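You operate a simulated robot arm through the tools that you are given. There is no shell and no other tool. Be economical: measure what you need, move in short steps, check, and stop when the job is done.

You are at the controls of a simulated robot arm. One attempt, no reset.

JOB
Clear the tester: open its lever, sort the bobbin by the counter, put the weight back, reset the counter. Set down upright: small bobbin.

Only the result counts: the job must be done as asked and must still hold three seconds after the hand-in. Knocking over, shifting, dropping, spilling or breaking anything else fails it.

ROBOT AND FRAMES
A 7-joint arm with a two-finger parallel gripper, fixed in place. Base frame: the origin is at the foot of the arm, x ahead of it, y to its left, z up; the work surface is at about z = 830. Units: mm, degrees, N and s.
With the tool pointing down near the work surface it reaches from about 240 to 680 mm from the base axis. Its first joint turns from -66.0 to 66.0 degrees. Payload 2.4 kg.
Tool frame: the origin (TCP) lies between the finger pads and is the grasp point; the fingertips stand 30 mm ahead of it; z points along the fingers, y is the line along which they close. Largest opening 94 mm; finger width 28, thickness 10; the body of the gripper, 50 by 96 mm, starts 55 mm behind the TCP.
Orientation is that of the tool frame in the base frame, as a unit quaternion [x, y, z, w]. With the fingers straight down and closing along the base's y, the tool's x points along the base's -x, its y along +y and its z along -z.

CONTROLS
- The arm moves only by the tool send_rows. Its argument "plan" is a list of rows, each an object of numbers (a shift or turn left out is 0, a gripper value left out holds the last): "tx", "ty", "tz": the shift along the tool's x, y, z in cm; "wx", "wy", "wz": the turn, a rotation vector about the tool's x, y, z in degrees; "jaw": the closure, from 0 (fully open) to 1 (shut). In form: [{"tx": .., "ty": .., "tz": .., "wx": .., "wy": .., "wz": .., "jaw": ..}, ...]. A call has 1 to 20 rows; each row is the pose to reach, as a shift and turn from the pose commanded when the call began, along the tool's axes at that moment. A row lasts 0.2 s, in which the tool goes at most 50 mm and 8.6 degrees; a call with a longer step from one row to the next is refused whole, and so is a gripper value outside its range. A pose out of reach is approached as far as the arm can. The call stops where the force on the tool passes 70 N (or 10 N more than at its start, if that is more) or the arm is blocked; 0.2 s more then pass. Each finger travels about 153 mm/s and halts on what it meets, pressing with about 36 N; the grip force reading is that of the motor and also rises with nothing between the fingers. The clock runs only during rows and for 0.2 s after the last one: add rows that repeat a pose to give the fingers time. The reply holds the time, the measured pose of the TCP, the force on the tool along the base axes, the opening and the grip force, in the units named above and with some noise, with the torque about the TCP (base axes, N m) and any sound that the robot's microphone picked up, and new pictures: "show" is both (left out), scene, wrist or none.
- Cameras (640 x 400 px; columns grow to the right, rows downward): "scene" is fixed at [30.2, 461.4, 1452.4]; the picture's right is [-0.84, -0.54, 0.00], its down [-0.26, 0.41, -0.87] and it looks along [0.47, -0.74, -0.49] (base axes); focal length 362 px, centre (320, 200). "wrist" rides on the gripper at [76, 14, -103] in the tool frame; the picture's right is [-0.18, 0.98, 0.00], its down [-0.75, -0.14, -0.64] and it looks along [-0.63, -0.12, 0.77] (tool axes); focal length 243 px, centre (320, 200). There is no depth. A picture from a camera that has moved, and an enlarged one, comes with that camera's place and axes in the base frame and with its lens.
- zoom(camera, box): a new picture of the part [left, top, right, bottom] of that camera's present view, enlarged. The clock stands still meanwhile.
- hand_in(): hands the job in; it is judged then, once.

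Work in short steps. Places have to be worked out from the pictures, the camera data and where the tool is seen: move nearer, look again, correct. Check each grasp and each placing, and mend what went wrong. You have 120 turns and 200 pictures in all, those below and enlarged ones among them. Open the gripper and draw the arm clear of the work before you hand the job in, unless the task says otherwise; then end with one line.

The tools are called as name(argument=value, ...) on one line, values as JSON. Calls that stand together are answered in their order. send_rows: Moves the arm, as the interface text tells. Its arguments: {"type":"object","properties":{"plan":{"type":"array"},"show":{"type":"string","enum":["both","scene","wrist","none"]}},"required":["plan"]} The other tools are called the same way: zoom (camera, box) takes an enlarged picture of a part of a camera's view; hand_in () hands the job in.

At the start:

```text
time: 0.0
position: [368.9, -113.9, 1073.9]
ee_rot: [0.0, 1.0, 0.0, 0.001]
ft_force: [-0.9, 0.3, 0.5]
ft_torque: [-0.03, -0.04, 0.05]
width: 94.1
finger_force: 0.0
```

scene: 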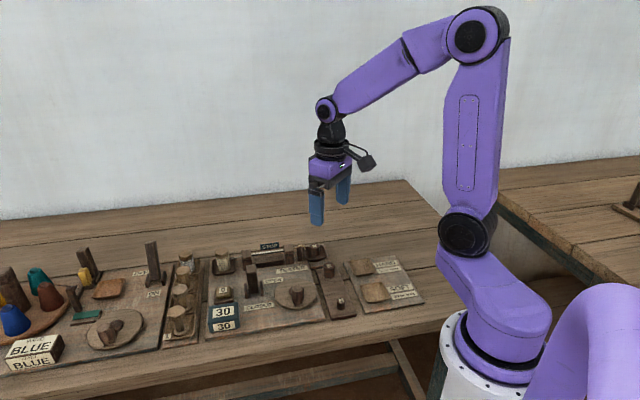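
wrist: 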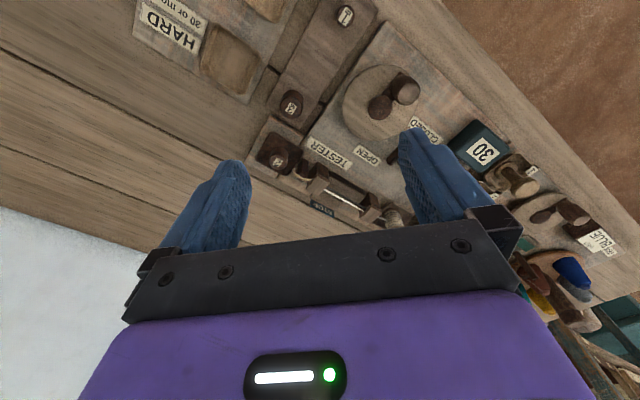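

The scene shows a tester with a lever, counter, and trays; I enlarge it to read the labels.

zoom(camera="scene", box=[160, 225, 300, 345])

zoom(camera="scene", box=[290, 225, 430, 345])

zoom(camera="scene", box=[0, 230, 180, 380])

zoom(camera="wrist", box=[240, 40, 540, 240])

zoom(camera="wrist", box=[120, 0, 360, 150])

```text
3.33 times, centred on (230, 285) of scene
camera zoom: at [30.2, 461.4, 1452.4], right [-0.84, -0.54, 0.0], down [-0.26, 0.41, -0.87], along [0.47, -0.74, -0.49], focal length 1207 px, centre (620, -83)
```

zoom: 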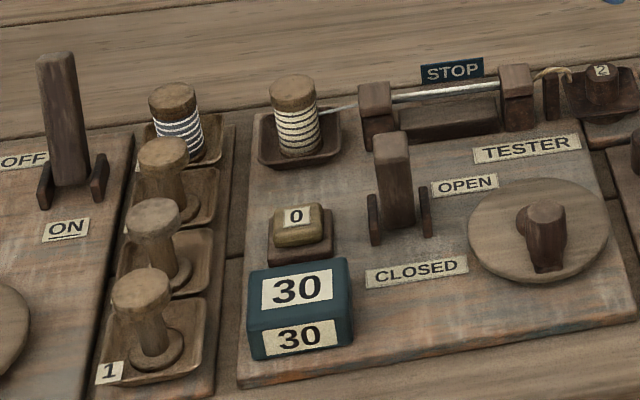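

```text
3.33 times, centred on (360, 285) of scene
camera zoom: at [30.2, 461.4, 1452.4], right [-0.84, -0.54, 0.0], down [-0.26, 0.41, -0.87], along [0.47, -0.74, -0.49], focal length 1207 px, centre (187, -83)
```

zoom: 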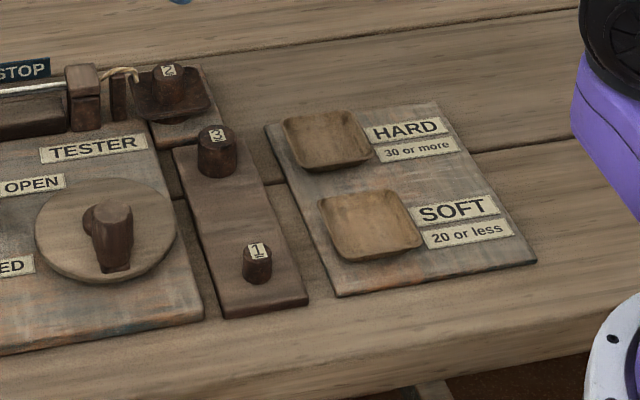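

```text
2.67 times, centred on (90, 305) of scene
camera zoom: at [30.2, 461.4, 1452.4], right [-0.84, -0.54, 0.0], down [-0.26, 0.41, -0.87], along [0.47, -0.74, -0.49], focal length 966 px, centre (933, -80)
```

zoom: 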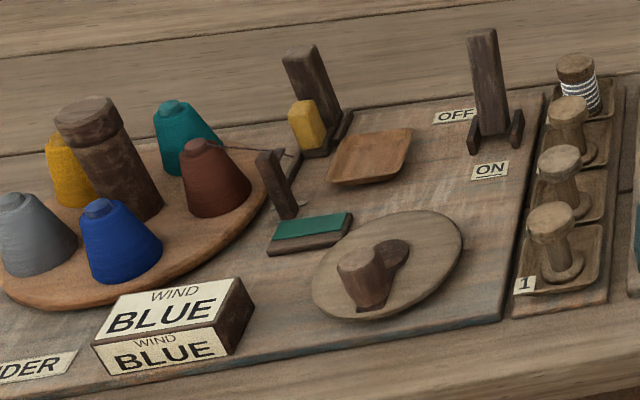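

```text
2.00 times, centred on (390, 140) of wrist
camera zoom: at [292.4, -101.0, 1177.8], right [0.18, 0.98, 0.0], down [0.75, -0.14, 0.64], along [0.63, -0.12, -0.77], focal length 485 px, centre (180, 320)
```

zoom: 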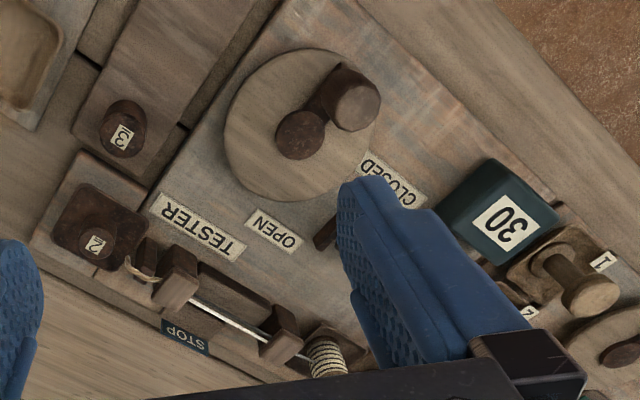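

```text
2.67 times, centred on (240, 75) of wrist
camera zoom: at [292.4, -101.0, 1177.8], right [0.18, 0.98, 0.0], down [0.75, -0.14, 0.64], along [0.63, -0.12, -0.77], focal length 647 px, centre (533, 533)
```

zoom: 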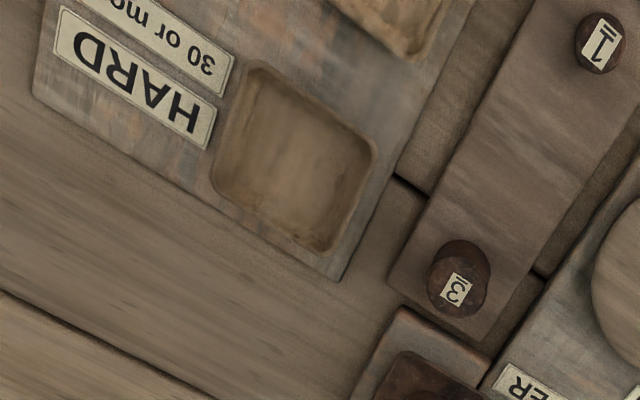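

Counter reads 30, so the tester's bobbin goes to HARD. Lever is near (500, 5), the weight near (457,-190), the board is turned 45°. I turn the tool 45° and look closer from above.

send_rows(plan=[{"tx": -2.2, "ty": 1.2, "wz": 7.5}, {"tx": -4.4, "ty": 2.5, "wz": 15}, {"tx": -6.6, "ty": 3.7, "wz": 22.5}, {"tx": -8.8, "ty": 5, "wz": 30}, {"tx": -11, "ty": 6.2, "wz": 37.5}, {"tx": -13.1, "ty": 7.4, "wz": 45}, {"tx": -13.1, "ty": 7.4, "wz": 45}])

```text
time: 1.6
position: [499.5, -41.1, 1075.8]
ee_rot: [0.383, 0.924, -0.001, -0.001]
ft_force: [0.5, 0.0, -0.5]
ft_torque: [0.06, -0.01, 0.01]
width: 93.9
finger_force: 0.0
camera wrist: at [455.8, 22.3, 1177.9], right [0.83, 0.56, 0.0], down [0.43, -0.63, 0.64], along [0.36, -0.53, -0.77], focal length 243 px, centre (320, 200)
```

scene: 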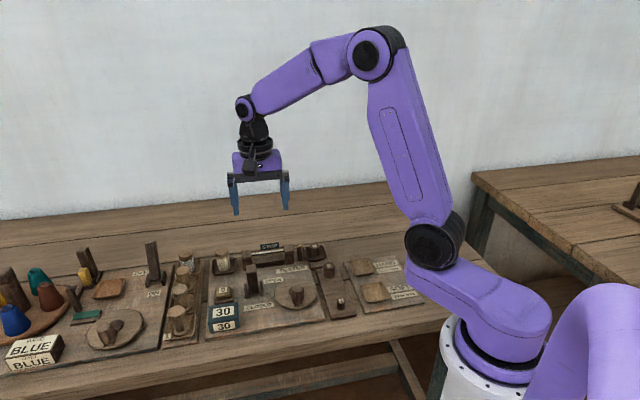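
wrist: 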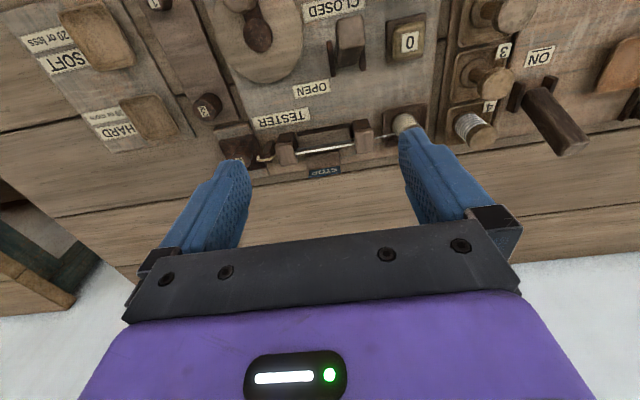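

zoom(camera="wrist", box=[230, 0, 450, 180])

zoom(camera="wrist", box=[40, 0, 280, 180])

```text
2.22 times, centred on (340, 90) of wrist
camera zoom: at [455.8, 22.3, 1177.9], right [0.83, 0.56, 0.0], down [0.43, -0.63, 0.64], along [0.36, -0.53, -0.77], focal length 539 px, centre (276, 444)
```

zoom: 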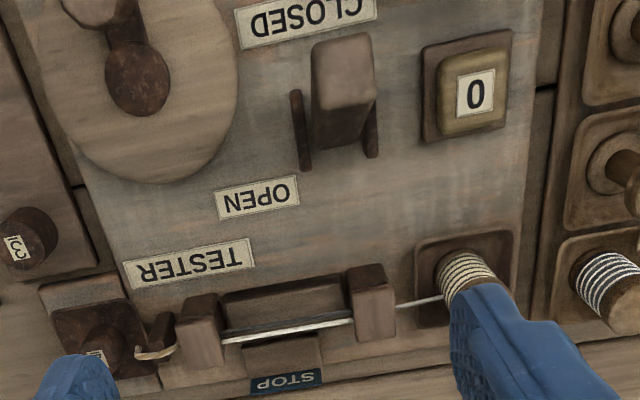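

```text
2.22 times, centred on (160, 90) of wrist
camera zoom: at [455.8, 22.3, 1177.9], right [0.83, 0.56, 0.0], down [0.43, -0.63, 0.64], along [0.36, -0.53, -0.77], focal length 539 px, centre (676, 444)
```

zoom: 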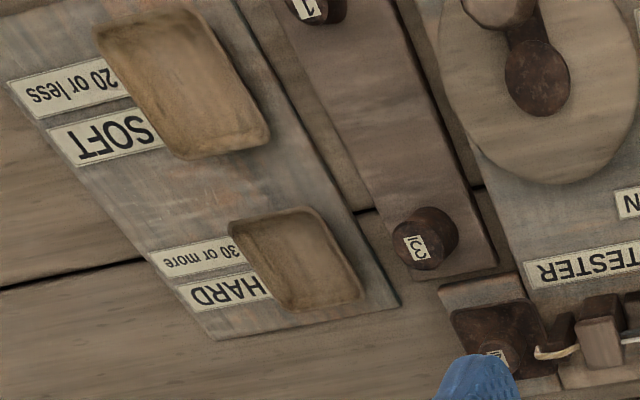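

Lever clearly leans to CLOSED: pivot ≈(508,0,850), tip ≈(486,20,943). I close the fingers, go to its CLOSED side and descend there.

send_rows(plan=[{"tx": 4, "ty": 1.5, "jaw": 1}, {"tx": 8, "ty": 3}, {"tx": 9.4, "ty": 3.5}, {"tx": 9.4, "ty": 3.5, "tz": 4}, {"tx": 9.4, "ty": 3.5, "tz": 8}, {"tx": 9.4, "ty": 3.5, "tz": 11}, {"tx": 9.4, "ty": 3.5, "tz": 11}])

```text
time: 3.2
position: [456.3, 51.3, 964.0]
ee_rot: [0.383, 0.924, -0.001, 0.0]
ft_force: [0.5, 0.2, 0.3]
ft_torque: [0.06, 0.0, 0.01]
width: 0.0
finger_force: 32.5
camera wrist: at [413.0, 114.0, 1066.6], right [0.83, 0.56, 0.0], down [0.43, -0.63, 0.64], along [0.36, -0.53, -0.77], focal length 243 px, centre (320, 200)
```

scene: 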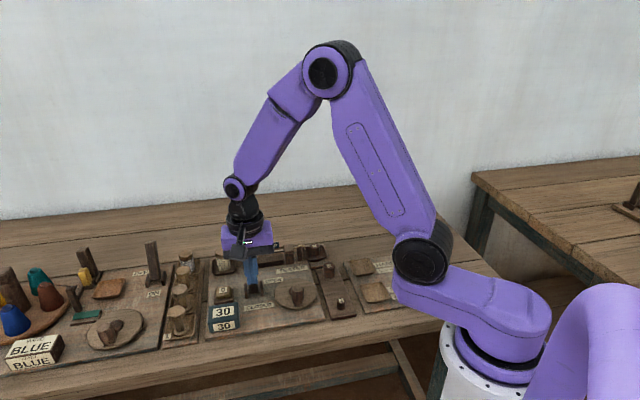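
wrist: 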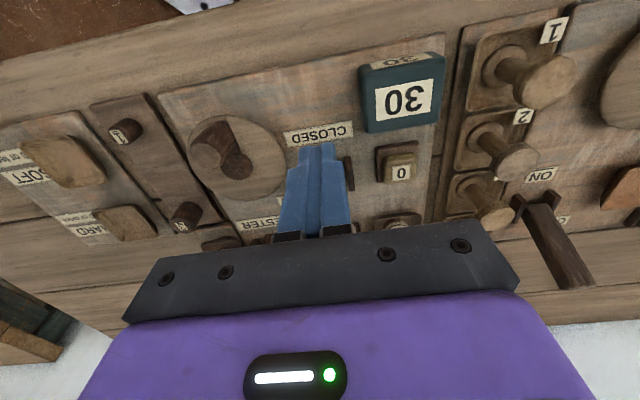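

The lever sits right behind the closed fingers. Descend to z≈928 and push toward OPEN in steps.

send_rows(plan=[{"tz": 2}, {"tz": 3.6}, {"tz": 3.6, "ty": 0.3, "tx": -1.5}, {"tz": 3.6, "ty": 0.3, "tx": -3}, {"tz": 3.6, "ty": 0.3, "tx": -4}, {"tz": 3.6, "ty": 0.3, "tx": -5}, {"tz": 3.6, "ty": 0.3, "tx": -6}])

```text
time: 4.8
position: [501.9, 10.6, 928.2]
ee_rot: [0.383, 0.924, 0.0, -0.001]
ft_force: [-0.1, 1.0, -0.9]
ft_torque: [0.01, -0.02, 0.02]
width: 0.1
finger_force: 33.3
camera wrist: at [458.5, 73.4, 1031.5], right [0.83, 0.56, 0.0], down [0.43, -0.63, 0.64], along [0.36, -0.53, -0.77], focal length 243 px, centre (320, 200)
```

scene: 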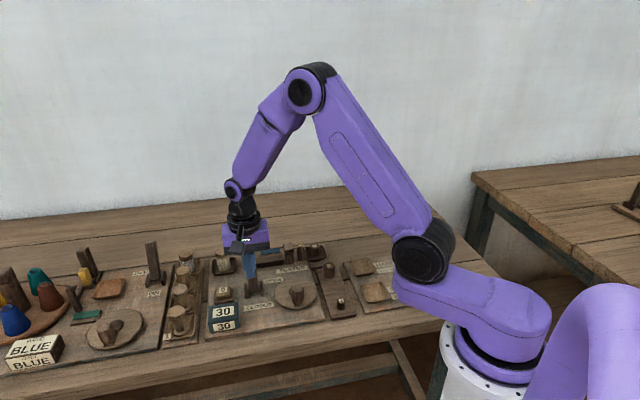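
wrist: 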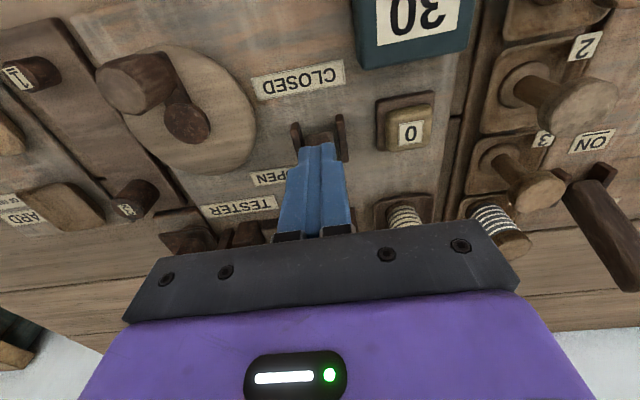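

Little resistance so far; the lever is moving. Push on another 4 cm.

send_rows(plan=[{"tx": -1}, {"tx": -2}, {"tx": -3}, {"tx": -4}, {"tx": -4}])

```text
time: 5.6
position: [512.3, 3.4, 928.7]
ee_rot: [0.379, 0.925, -0.003, -0.016]
ft_force: [-9.9, 8.0, 10.2]
ft_torque: [0.06, 0.33, -0.03]
width: 0.0
finger_force: 33.0
stopped in row 3: the force on the tool passed its limit at 79 N (the readings are from after the stop); the commanded pose is now the measured one
camera wrist: at [471.6, 64.7, 1032.7], right [0.82, 0.57, -0.02], down [0.46, -0.63, 0.62], along [0.34, -0.52, -0.78], focal length 243 px, centre (320, 200)
```

scene: 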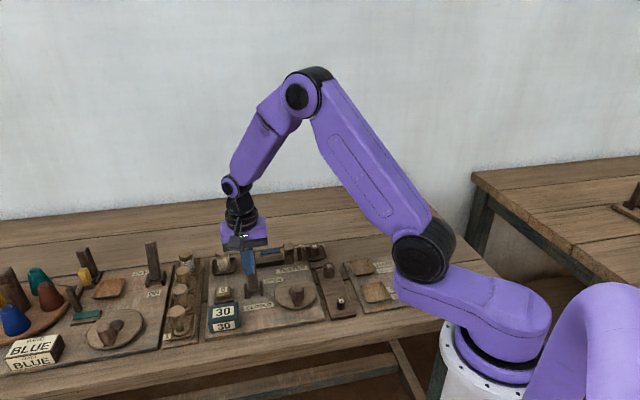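
wrist: 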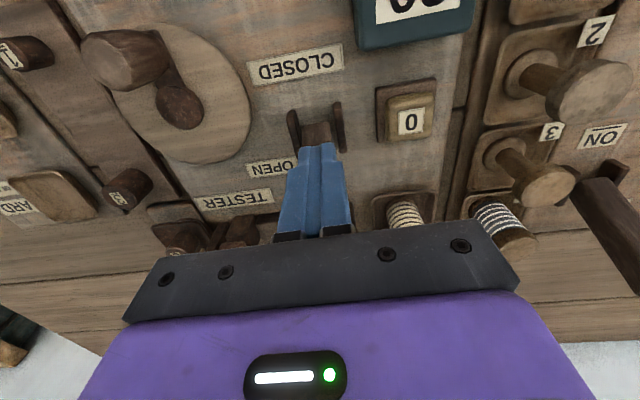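

Hit a hard stop about where OPEN mirrors CLOSED. Back off, correct the small tilt, lift and look.

send_rows(plan=[{"tx": 2, "wx": -0.5, "wy": -0.8, "wz": 0.2}, {"tx": 4, "wx": -1, "wy": -1.57, "wz": 0.47}, {"tx": 4, "tz": -4, "wx": -1, "wy": -1.57, "wz": 0.47}, {"tx": 4, "tz": -8, "wx": -1, "wy": -1.57, "wz": 0.47}, {"tx": 4, "tz": -10, "wx": -1, "wy": -1.57, "wz": 0.47, "jaw": 0}, {"tx": 4, "tz": -10, "wx": -1, "wy": -1.57, "wz": 0.47, "jaw": 0}])

zoom(camera="scene", box=[190, 225, 330, 345])

zoom(camera="wrist", box=[160, 0, 480, 200])

```text
time: 7.0
position: [487.3, 28.9, 1026.6]
ee_rot: [0.383, 0.924, 0.0, 0.002]
ft_force: [0.2, 0.1, 0.2]
ft_torque: [0.0, 0.01, 0.0]
width: 94.1
finger_force: 0.1
camera wrist: at [444.1, 90.9, 1131.3], right [0.83, 0.56, 0.0], down [0.43, -0.63, 0.64], along [0.36, -0.53, -0.76], focal length 243 px, centre (320, 200)
```

scene: 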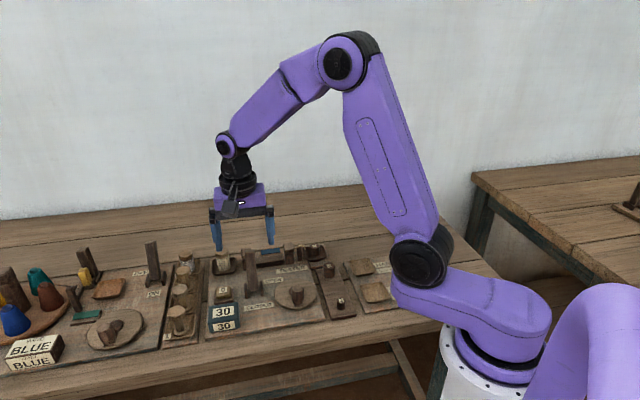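
wrist: 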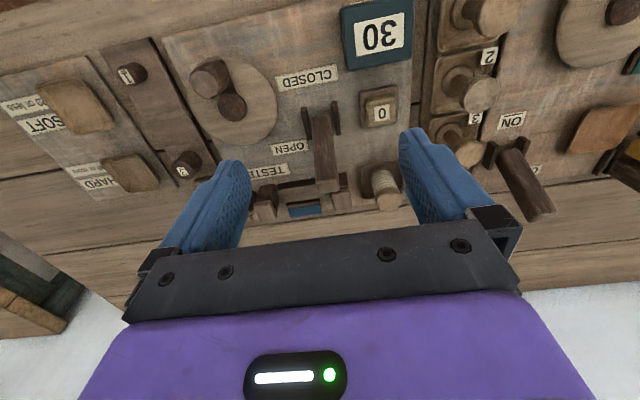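

```text
3.33 times, centred on (260, 285) of scene
camera zoom: at [30.2, 461.4, 1452.4], right [-0.84, -0.54, 0.0], down [-0.26, 0.41, -0.87], along [0.47, -0.74, -0.49], focal length 1207 px, centre (520, -83)
```

zoom: 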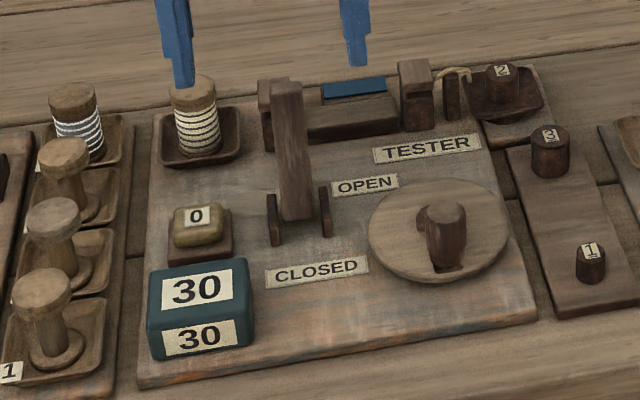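

```text
2.00 times, centred on (320, 100) of wrist
camera zoom: at [444.1, 90.9, 1131.3], right [0.83, 0.56, 0.0], down [0.43, -0.63, 0.64], along [0.36, -0.53, -0.76], focal length 485 px, centre (320, 400)
```

zoom: 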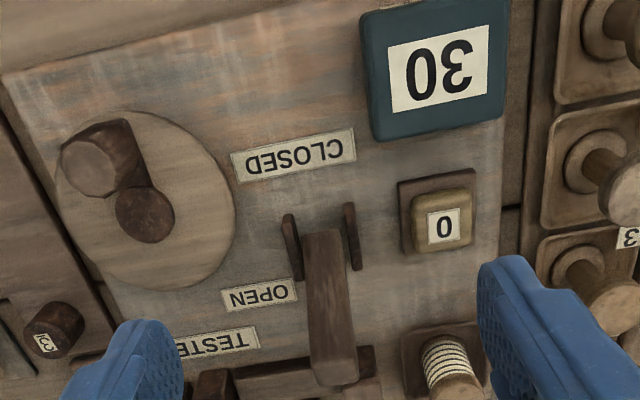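

Lever is now open and the thread is released; counter still 30 → HARD. Bobbin ≈(618,-13), top ≈ z 910. The clamp post stands beside it along the board, so I turn the tool 90° to close along the board's depth and hover above it.

send_rows(plan=[{"tx": -1, "ty": 0.5, "tz": -1, "wz": -7.5}, {"tx": -2, "ty": 1, "tz": -2, "wz": -15}, {"tx": -3, "ty": 1.5, "tz": -3, "wz": -22.5}, {"tx": -4, "ty": 2, "tz": -3, "wz": -30}, {"tx": -5, "ty": 2.6, "tz": -3, "wz": -37.5}, {"tx": -6, "ty": 3.1, "tz": -3, "wz": -45}, {"tx": -7, "ty": 3.6, "tz": -3, "wz": -52.5}, {"tx": -8, "ty": 4.1, "tz": -3, "wz": -60}, {"tx": -9, "ty": 4.6, "tz": -3, "wz": -67.5}, {"tx": -10, "ty": 5.2, "tz": -3, "wz": -75}, {"tx": -11, "ty": 5.7, "tz": -3, "wz": -82.5}, {"tx": -12.2, "ty": 6.3, "tz": -3, "wz": -90}, {"tx": -12.2, "ty": 6.3, "tz": -1, "wz": -90}, {"tx": -12.2, "ty": 6.3, "tz": -1, "wz": -90}])

zoom(camera="scene", box=[170, 225, 290, 325])

```text
time: 10.0
position: [618.8, -15.0, 1040.1]
ee_rot: [-0.383, 0.924, -0.001, 0.002]
ft_force: [0.6, -0.4, 0.0]
ft_torque: [0.0, -0.01, 0.01]
width: 94.2
finger_force: 0.0
camera wrist: at [555.0, -59.7, 1141.9], right [-0.56, 0.83, 0.0], down [0.63, 0.43, 0.64], along [0.53, 0.36, -0.77], focal length 243 px, centre (320, 200)
```

scene: 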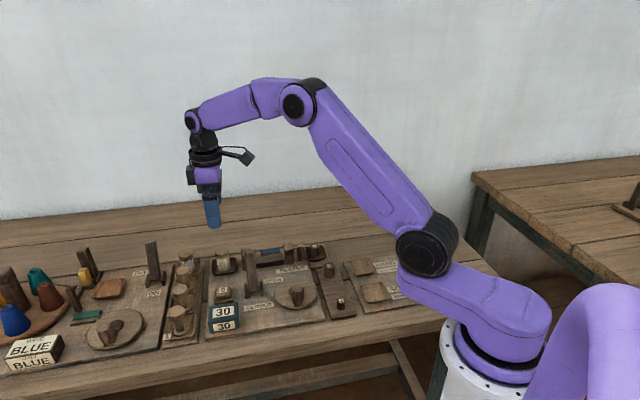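
wrist: 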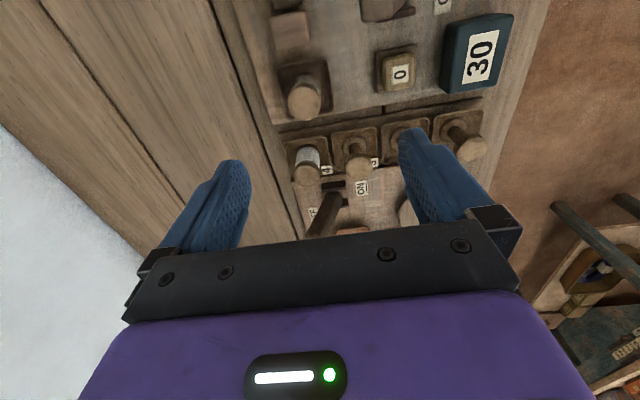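

```text
4.00 times, centred on (230, 275) of scene
camera zoom: at [30.2, 461.4, 1452.4], right [-0.84, -0.54, 0.0], down [-0.26, 0.41, -0.87], along [0.47, -0.74, -0.49], focal length 1448 px, centre (680, -100)
```

zoom: 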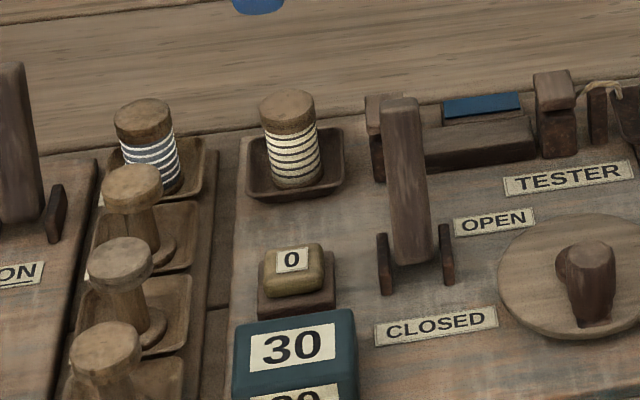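

zoom(camera="wrist", box=[240, 30, 400, 130])

```text
4.00 times, centred on (320, 80) of wrist
camera zoom: at [555.0, -59.7, 1141.9], right [-0.56, 0.83, 0.0], down [0.63, 0.43, 0.64], along [0.53, 0.36, -0.77], focal length 970 px, centre (320, 680)
```

zoom: 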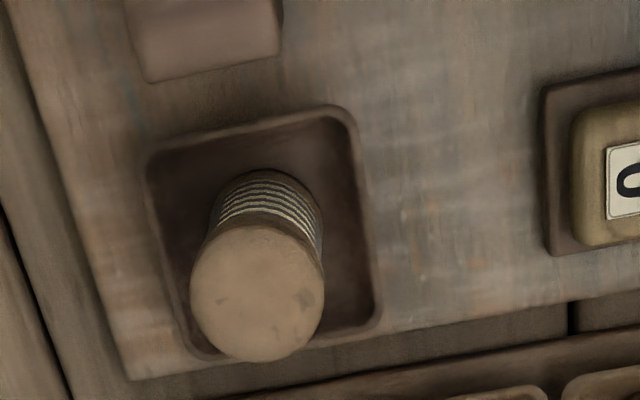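

Bobbin centre refined to ≈(631,-27), head 33 mm wide, top ≈ z 893. Shift and descend partway, then verify.

send_rows(plan=[{"ty": -1.7}, {"ty": -1.7, "tz": 4}, {"ty": -1.7, "tz": 8}, {"ty": -1.7, "tz": 11}, {"ty": -1.7, "tz": 11}])

zoom(camera="scene", box=[170, 215, 290, 315])

```text
time: 11.2
position: [631.1, -25.4, 930.4]
ee_rot: [-0.382, 0.924, -0.001, 0.001]
ft_force: [0.4, 0.7, 0.2]
ft_torque: [0.0, -0.02, -0.01]
width: 93.9
finger_force: 0.1
camera wrist: at [567.9, -70.2, 1031.8], right [-0.56, 0.83, 0.0], down [0.63, 0.43, 0.64], along [0.53, 0.36, -0.76], focal length 243 px, centre (320, 200)
```

scene: 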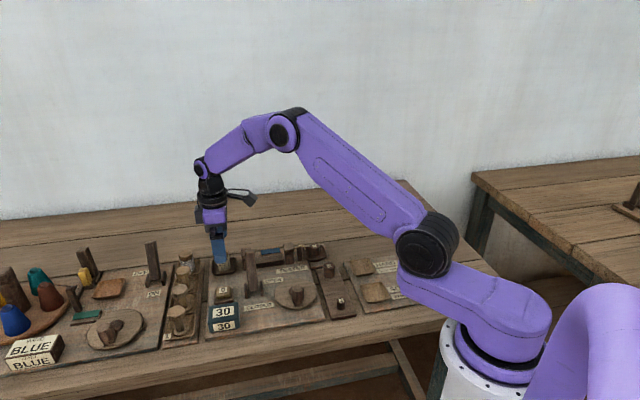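
wrist: 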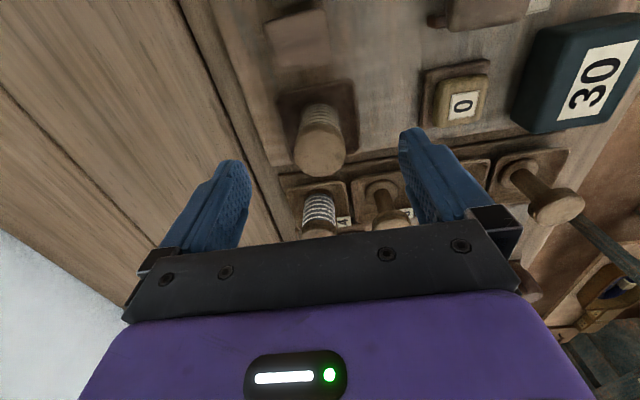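

```text
4.00 times, centred on (230, 265) of scene
camera zoom: at [30.2, 461.4, 1452.4], right [-0.84, -0.54, 0.0], down [-0.26, 0.41, -0.87], along [0.47, -0.74, -0.49], focal length 1448 px, centre (680, -60)
```

zoom: 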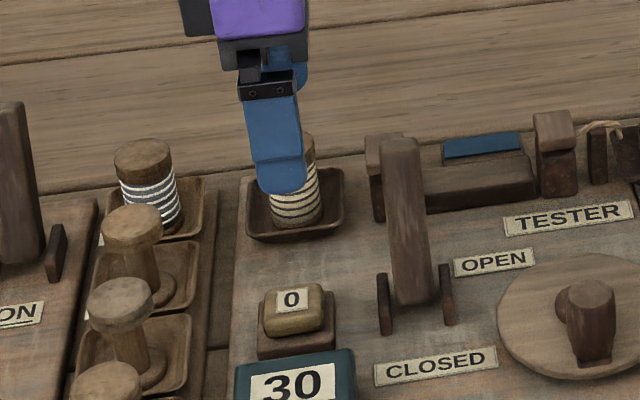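

Aligned on the bobbin. Descend to z≈881 and close gently.

send_rows(plan=[{"tz": 2.5}, {"tz": 4.9}, {"tz": 4.9, "jaw": 0.7}, {"tz": 4.9, "jaw": 1}, {"tz": 4.9}, {"tz": 4.9}])

zoom(camera="scene", box=[170, 215, 290, 315])

```text
time: 12.6
position: [632.4, -25.7, 880.3]
ee_rot: [-0.383, 0.924, -0.001, 0.001]
ft_force: [0.3, -0.4, -0.3]
ft_torque: [0.0, 0.01, 0.0]
width: 32.4
finger_force: 36.2
camera wrist: at [568.0, -70.3, 983.3], right [-0.56, 0.83, 0.0], down [0.63, 0.43, 0.64], along [0.53, 0.36, -0.76], focal length 243 px, centre (320, 200)
```

scene: 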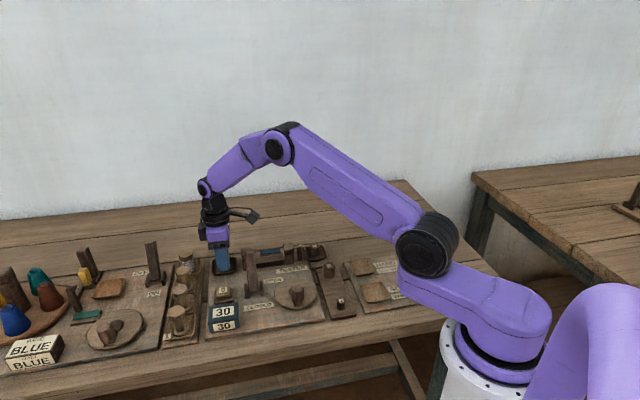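
wrist: 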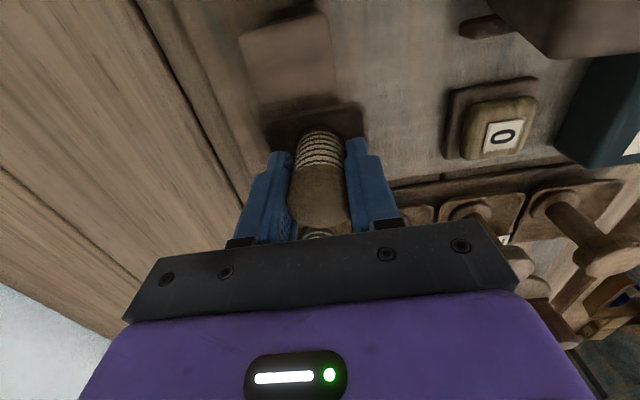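

```text
4.00 times, centred on (230, 265) of scene
camera zoom: at [30.2, 461.4, 1452.4], right [-0.84, -0.54, 0.0], down [-0.26, 0.41, -0.87], along [0.47, -0.74, -0.49], focal length 1448 px, centre (680, -60)
```

zoom: 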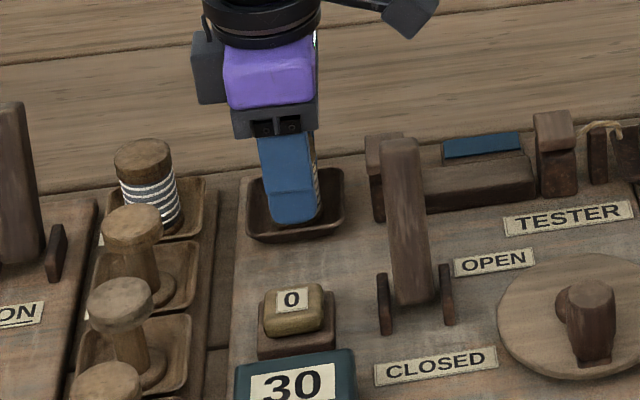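

Gripped at 32 mm. Lift straight up.

send_rows(plan=[{"tz": -2}, {"tz": -5}, {"tz": -9}, {"tz": -13}, {"tz": -16}, {"tz": -16}])

zoom(camera="scene", box=[160, 170, 300, 290])

```text
time: 14.0
position: [631.1, -26.4, 1040.9]
ee_rot: [-0.382, 0.924, -0.001, 0.001]
ft_force: [-0.5, 0.8, -1.0]
ft_torque: [-0.03, 0.0, 0.03]
width: 32.1
finger_force: 36.2
camera wrist: at [566.8, -71.6, 1143.1], right [-0.56, 0.83, 0.0], down [0.63, 0.43, 0.64], along [0.53, 0.36, -0.76], focal length 243 px, centre (320, 200)
```

scene: 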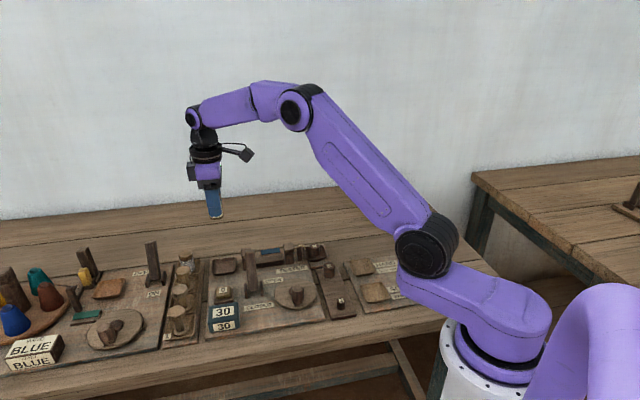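
wrist: 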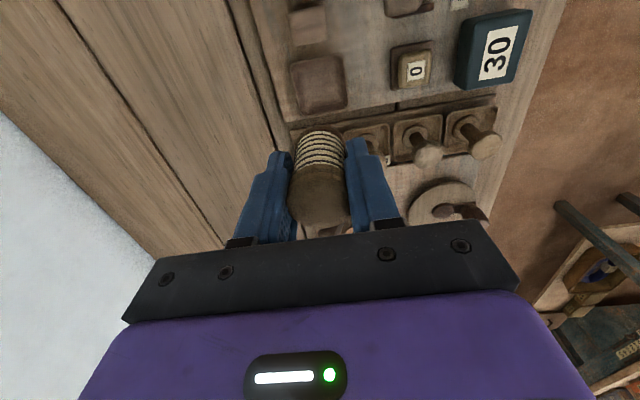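

```text
3.33 times, centred on (230, 230) of scene
camera zoom: at [30.2, 461.4, 1452.4], right [-0.84, -0.54, 0.0], down [-0.26, 0.41, -0.87], along [0.47, -0.74, -0.49], focal length 1207 px, centre (620, 100)
```

zoom: 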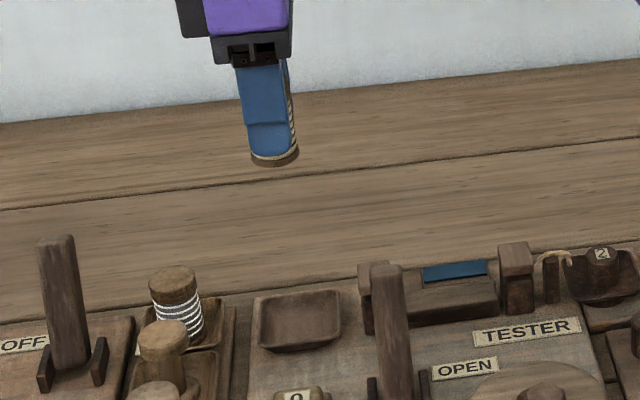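

Bobbin is held cleanly. HARD tray ≈(330,-221); move there at height to look down.

send_rows(plan=[{"tx": 3, "ty": 0.64}, {"tx": 7, "ty": 1.5}, {"tx": 11, "ty": 2.35}, {"tx": 15, "ty": 3.2}, {"tx": 19, "ty": 4.1}, {"tx": 23, "ty": 4.9}, {"tx": 27, "ty": 5.8}, {"tx": 31, "ty": 6.6}, {"tx": 34, "ty": 7.3}, {"tx": 35.1, "ty": 7.5}, {"tx": 35.1, "ty": 7.5, "tz": 4}, {"tx": 35.1, "ty": 7.5, "tz": 4}])

zoom(camera="scene", box=[300, 200, 440, 320])

zoom(camera="wrist", box=[200, 0, 440, 180])

```text
time: 16.6
position: [331.6, -220.3, 1000.0]
ee_rot: [-0.382, 0.924, -0.002, 0.002]
ft_force: [0.4, 0.3, -0.1]
ft_torque: [0.04, -0.01, 0.0]
width: 32.1
finger_force: 36.2
camera wrist: at [266.1, -265.4, 1102.5], right [-0.56, 0.83, 0.0], down [0.63, 0.43, 0.64], along [0.53, 0.36, -0.76], focal length 243 px, centre (320, 200)
```

scene: 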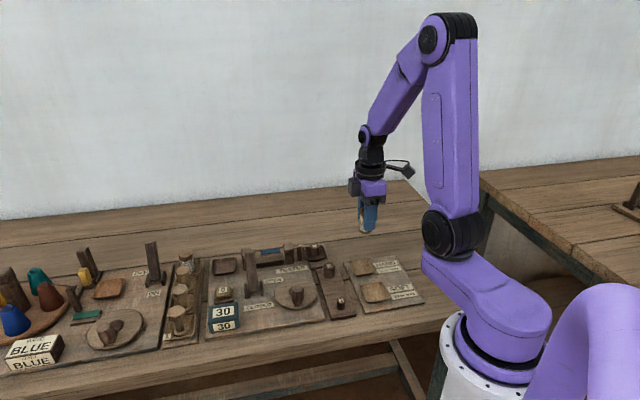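
wrist: 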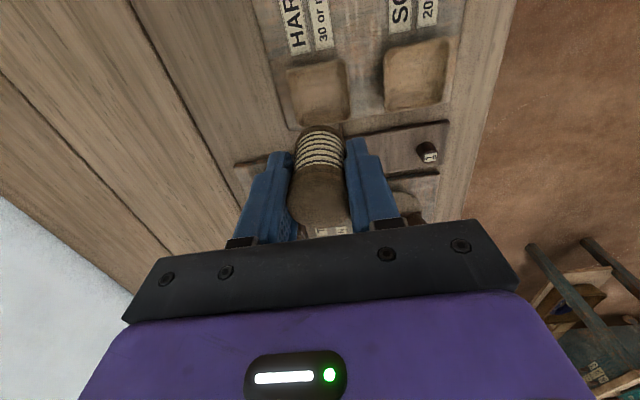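

```text
3.33 times, centred on (370, 260) of scene
camera zoom: at [30.2, 461.3, 1452.4], right [-0.84, -0.54, 0.0], down [-0.26, 0.41, -0.87], along [0.47, -0.74, -0.49], focal length 1207 px, centre (153, 0)
```

zoom: 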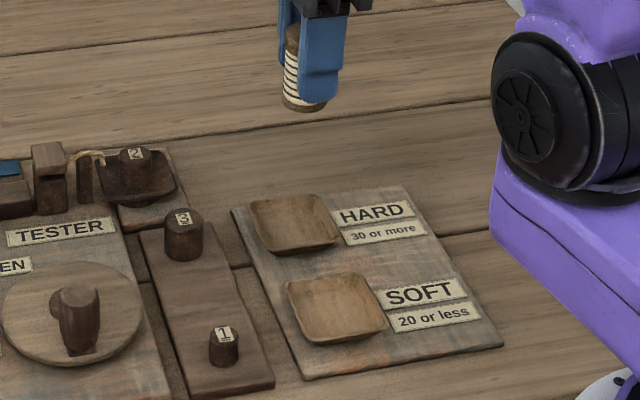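

```text
2.22 times, centred on (320, 90) of wrist
camera zoom: at [266.1, -265.4, 1102.5], right [-0.56, 0.83, 0.0], down [0.63, 0.43, 0.64], along [0.53, 0.36, -0.76], focal length 539 px, centre (320, 444)
```

zoom: 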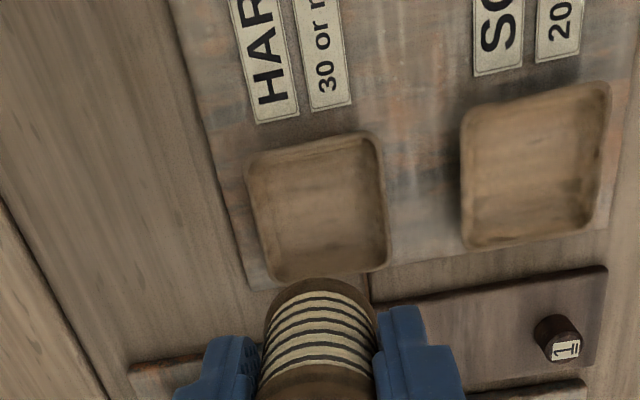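

Tray centre confirmed ≈(332,-221). Descend to z≈888.

send_rows(plan=[{"tz": 4}, {"tz": 8}, {"tz": 10}, {"tz": 11.2}, {"tz": 11.2}])

zoom(camera="scene", box=[320, 225, 420, 305])

```text
time: 17.8
position: [330.0, -220.6, 887.9]
ee_rot: [-0.382, 0.924, -0.001, 0.001]
ft_force: [-0.5, 0.3, 0.1]
ft_torque: [-0.01, -0.02, -0.01]
width: 32.2
finger_force: 36.0
camera wrist: at [265.9, -265.6, 990.2], right [-0.56, 0.83, 0.0], down [0.63, 0.43, 0.64], along [0.53, 0.36, -0.76], focal length 243 px, centre (320, 200)
```

scene: 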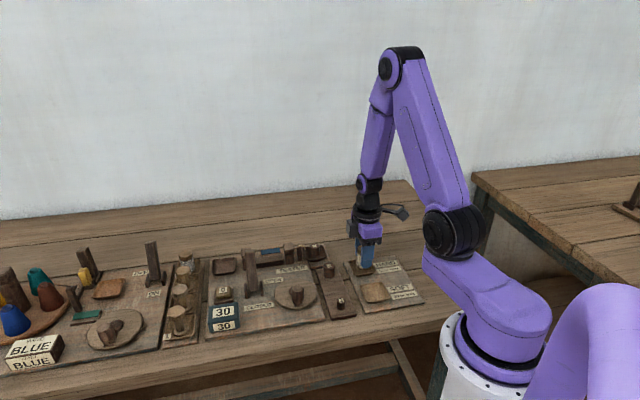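
wrist: 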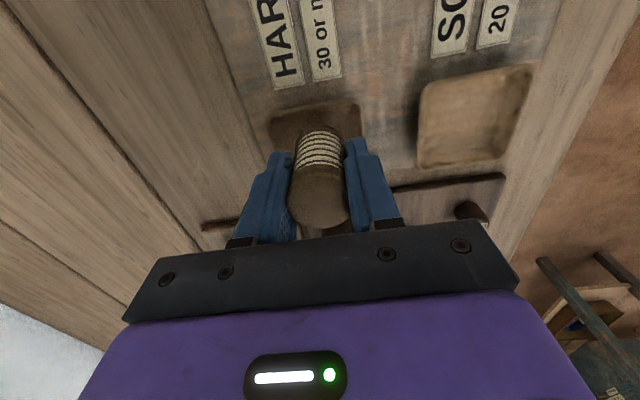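

```text
5.00 times, centred on (370, 265) of scene
camera zoom: at [30.2, 461.3, 1452.4], right [-0.84, -0.54, 0.0], down [-0.26, 0.41, -0.87], along [0.47, -0.74, -0.49], focal length 1811 px, centre (70, -125)
```

zoom: 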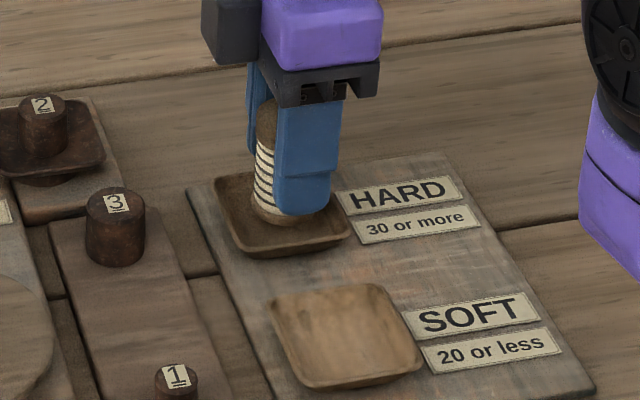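

Centred over the tray; lower to z≈882 and check force.

send_rows(plan=[{"tz": 0.3}, {"tz": 0.6}, {"tz": 0.6}], show="none")

send_rows(plan=[{"tz": 0.1}, {"tz": 0.2}, {"tz": 0.2}], show="none")

```text
time: 18.6
position: [330.5, -221.0, 882.0]
ee_rot: [-0.382, 0.924, -0.001, 0.001]
ft_force: [-0.7, 0.2, -0.2]
ft_torque: [-0.02, -0.01, 0.01]
width: 32.4
finger_force: 35.9
```

```text
time: 19.4
position: [329.6, -219.8, 880.2]
ee_rot: [-0.382, 0.924, -0.001, 0.001]
ft_force: [-0.2, 0.0, 0.2]
ft_torque: [0.03, -0.02, -0.04]
width: 32.3
finger_force: 35.3
```

No contact yet; continue in 1 mm steps.

send_rows(plan=[{"tz": 0.1}, {"tz": 0.1}], show="none")

send_rows(plan=[{"tz": 0.1}, {"tz": 0.1}], show="none")

send_rows(plan=[{"tz": 0.1}, {"tz": 0.1}], show="scene")

```text
time: 20.0
position: [330.5, -220.3, 878.0]
ee_rot: [-0.382, 0.924, -0.002, 0.002]
ft_force: [-0.2, -0.6, -1.0]
ft_torque: [0.02, 0.01, 0.0]
width: 32.7
finger_force: 35.8
```

```text
time: 20.6
position: [328.3, -220.2, 876.9]
ee_rot: [-0.383, 0.924, -0.001, 0.001]
ft_force: [-0.6, -0.5, -0.5]
ft_torque: [-0.01, -0.02, -0.02]
width: 32.2
finger_force: 35.9
```

```text
time: 21.2
position: [330.0, -219.3, 876.6]
ee_rot: [-0.382, 0.924, -0.001, 0.002]
ft_force: [0.6, -0.2, 0.0]
ft_torque: [-0.01, 0.0, 0.0]
width: 32.3
finger_force: 35.7
```

scene: 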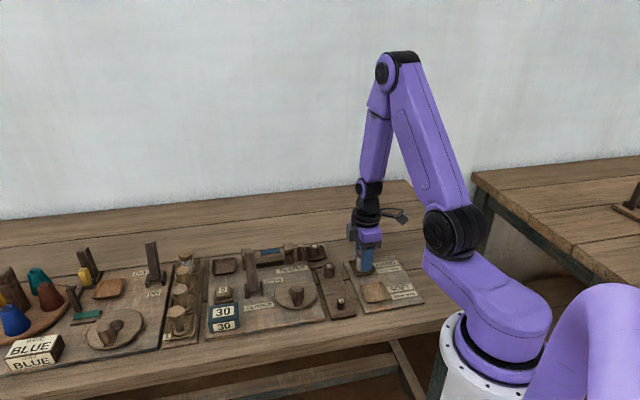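

zoom(camera="scene", box=[335, 230, 405, 290])

send_rows(plan=[{"tz": 0.1}, {"tz": 0.1}], show="none")

send_rows(plan=[{"tz": 0.1}, {"tz": 0.1}], show="none")

```text
6.67 times, centred on (370, 260) of scene
camera zoom: at [30.2, 461.4, 1452.4], right [-0.84, -0.54, 0.0], down [-0.26, 0.41, -0.87], along [0.47, -0.74, -0.49], focal length 2414 px, centre (-13, -200)
```

zoom: 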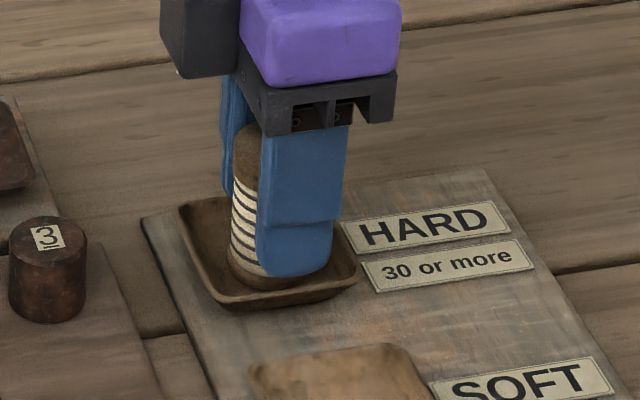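

```text
time: 21.8
position: [329.2, -221.3, 875.1]
ee_rot: [-0.382, 0.924, -0.001, 0.001]
ft_force: [0.7, 0.1, -0.6]
ft_torque: [0.02, 0.04, 0.02]
width: 32.2
finger_force: 35.9
```

```text
time: 22.4
position: [329.7, -220.0, 875.4]
ee_rot: [-0.382, 0.924, -0.001, 0.001]
ft_force: [-0.9, 0.6, 0.3]
ft_torque: [0.02, 0.04, -0.02]
width: 32.2
finger_force: 36.5
```

send_rows(plan=[{"tz": 0.1}, {"tz": 0.1}], show="none")

send_rows(plan=[{"tz": 0.1}, {"tz": 0.1}], show="none")

zoom(camera="scene", box=[335, 230, 405, 290])

```text
time: 23.0
position: [330.1, -219.9, 874.5]
ee_rot: [-0.383, 0.924, -0.002, 0.002]
ft_force: [-3.1, 2.6, 31.0]
ft_torque: [0.12, 0.18, 0.02]
width: 32.3
finger_force: 35.8
```

```text
time: 23.6
position: [331.4, -219.7, 873.0]
ee_rot: [-0.381, 0.924, -0.002, 0.002]
ft_force: [-3.3, 0.0, 40.1]
ft_torque: [0.04, 0.01, 0.0]
width: 32.5
finger_force: 35.7
```

```text
6.67 times, centred on (370, 260) of scene
camera zoom: at [29.7, 461.7, 1452.3], right [-0.84, -0.54, 0.0], down [-0.26, 0.41, -0.87], along [0.47, -0.74, -0.49], focal length 2414 px, centre (-13, -200)
```

zoom: 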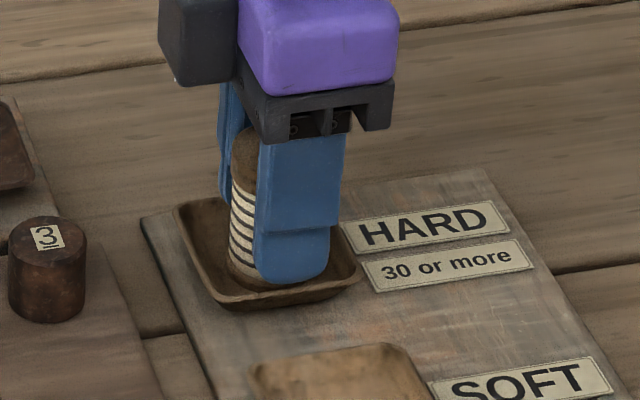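

Bobbin bottom is on the tray. Ease up 1 mm, open part way and rise.

send_rows(plan=[{"tz": -0.1}, {"tz": -0.15}, {"tz": -0.15, "jaw": 0.55}, {"tz": -0.15, "jaw": 0.45}, {"tz": -0.15, "jaw": 0.45}, {"tz": -2}, {"tz": -5}, {"tz": -9}, {"tz": -13}, {"tz": -13}])

zoom(camera="scene", box=[300, 225, 440, 325])

```text
time: 25.8
position: [328.4, -219.1, 1004.2]
ee_rot: [-0.383, 0.924, 0.0, 0.002]
ft_force: [-0.4, 0.0, 1.2]
ft_torque: [-0.01, -0.01, 0.06]
width: 51.6
finger_force: 0.1
camera wrist: at [264.8, -264.9, 1106.0], right [-0.56, 0.83, 0.0], down [0.63, 0.43, 0.64], along [0.53, 0.36, -0.77], focal length 243 px, centre (320, 200)
```

scene: 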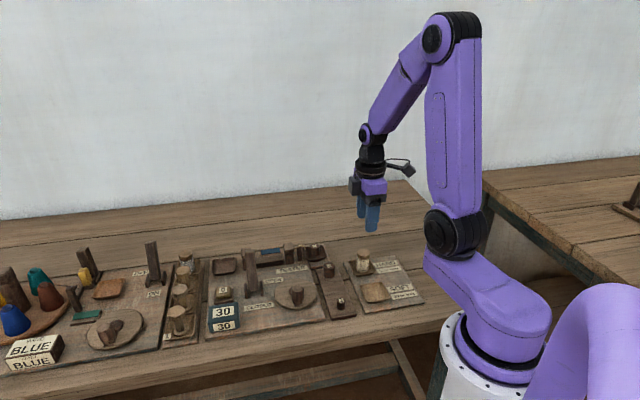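
wrist: 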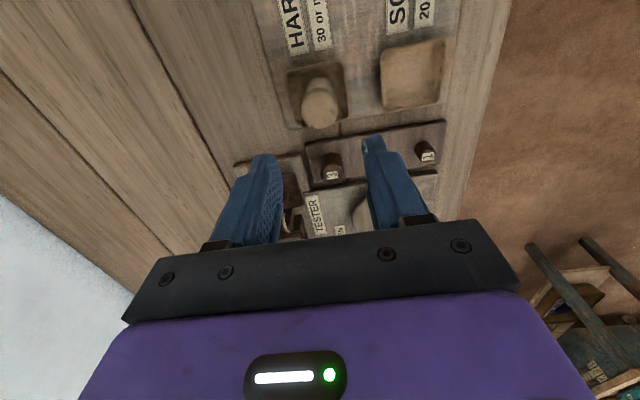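

```text
4.00 times, centred on (370, 275) of scene
camera zoom: at [30.2, 461.4, 1452.4], right [-0.84, -0.54, 0.0], down [-0.26, 0.41, -0.87], along [0.47, -0.74, -0.49], focal length 1448 px, centre (120, -100)
```

zoom: 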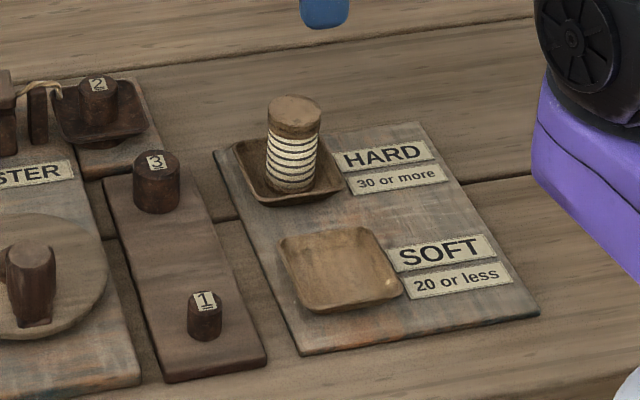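

Bobbin stands upright in HARD. Next, hover near weight "2" for a view.

send_rows(plan=[{"tx": -3, "ty": -2, "jaw": 0}, {"tx": -6, "ty": -4}, {"tx": -9, "ty": -6}, {"tx": -11.1, "ty": -7.7}, {"tx": -11.1, "ty": -7.7}])

zoom(camera="wrist", box=[220, 30, 420, 155])

zoom(camera="scene", box=[275, 230, 355, 290])

```text
time: 27.0
position: [461.7, -196.9, 1005.2]
ee_rot: [-0.383, 0.924, -0.001, 0.001]
ft_force: [-0.1, 1.0, 0.3]
ft_torque: [0.01, 0.01, 0.01]
width: 93.8
finger_force: 0.0
camera wrist: at [397.8, -241.1, 1106.1], right [-0.56, 0.83, 0.0], down [0.63, 0.43, 0.64], along [0.53, 0.36, -0.76], focal length 243 px, centre (320, 200)
```

scene: 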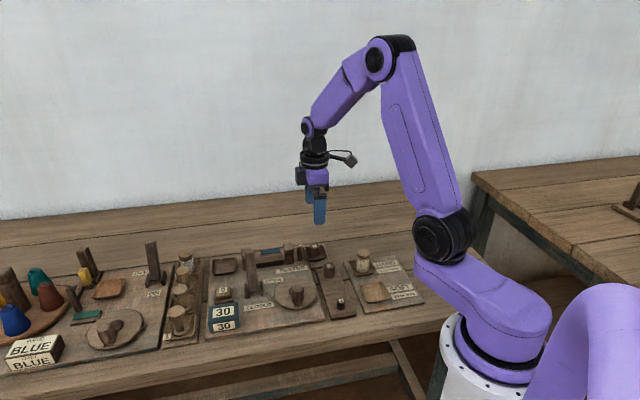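
wrist: 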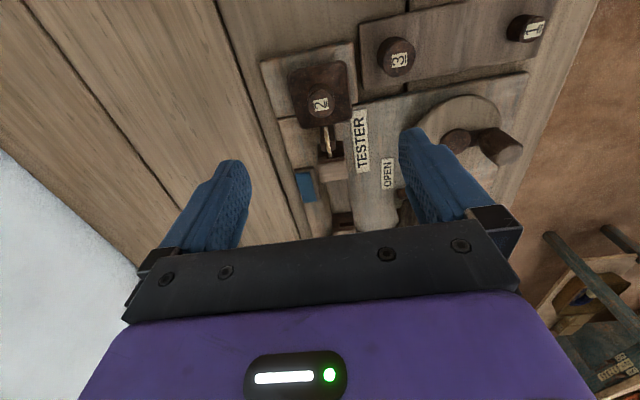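

```text
3.20 times, centred on (320, 92) of wrist
camera zoom: at [397.8, -241.1, 1106.1], right [-0.56, 0.83, 0.0], down [0.63, 0.43, 0.64], along [0.53, 0.36, -0.76], focal length 776 px, centre (320, 544)
```

zoom: 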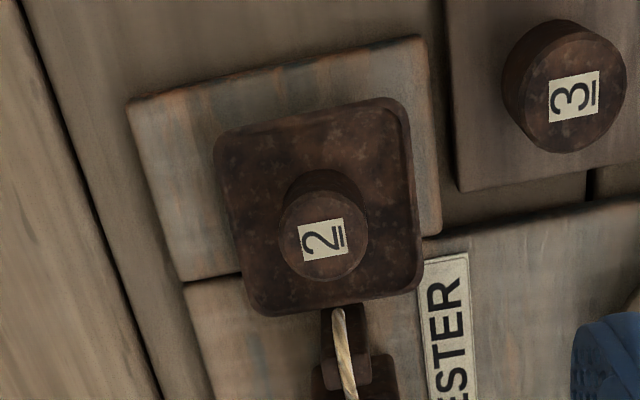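

```text
6.67 times, centred on (315, 260) of scene
camera zoom: at [30.2, 461.4, 1452.4], right [-0.84, -0.54, 0.0], down [-0.26, 0.41, -0.87], along [0.47, -0.74, -0.49], focal length 2414 px, centre (353, -200)
```

zoom: 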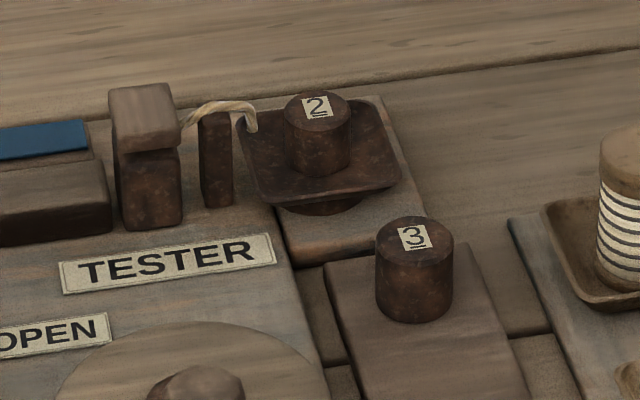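

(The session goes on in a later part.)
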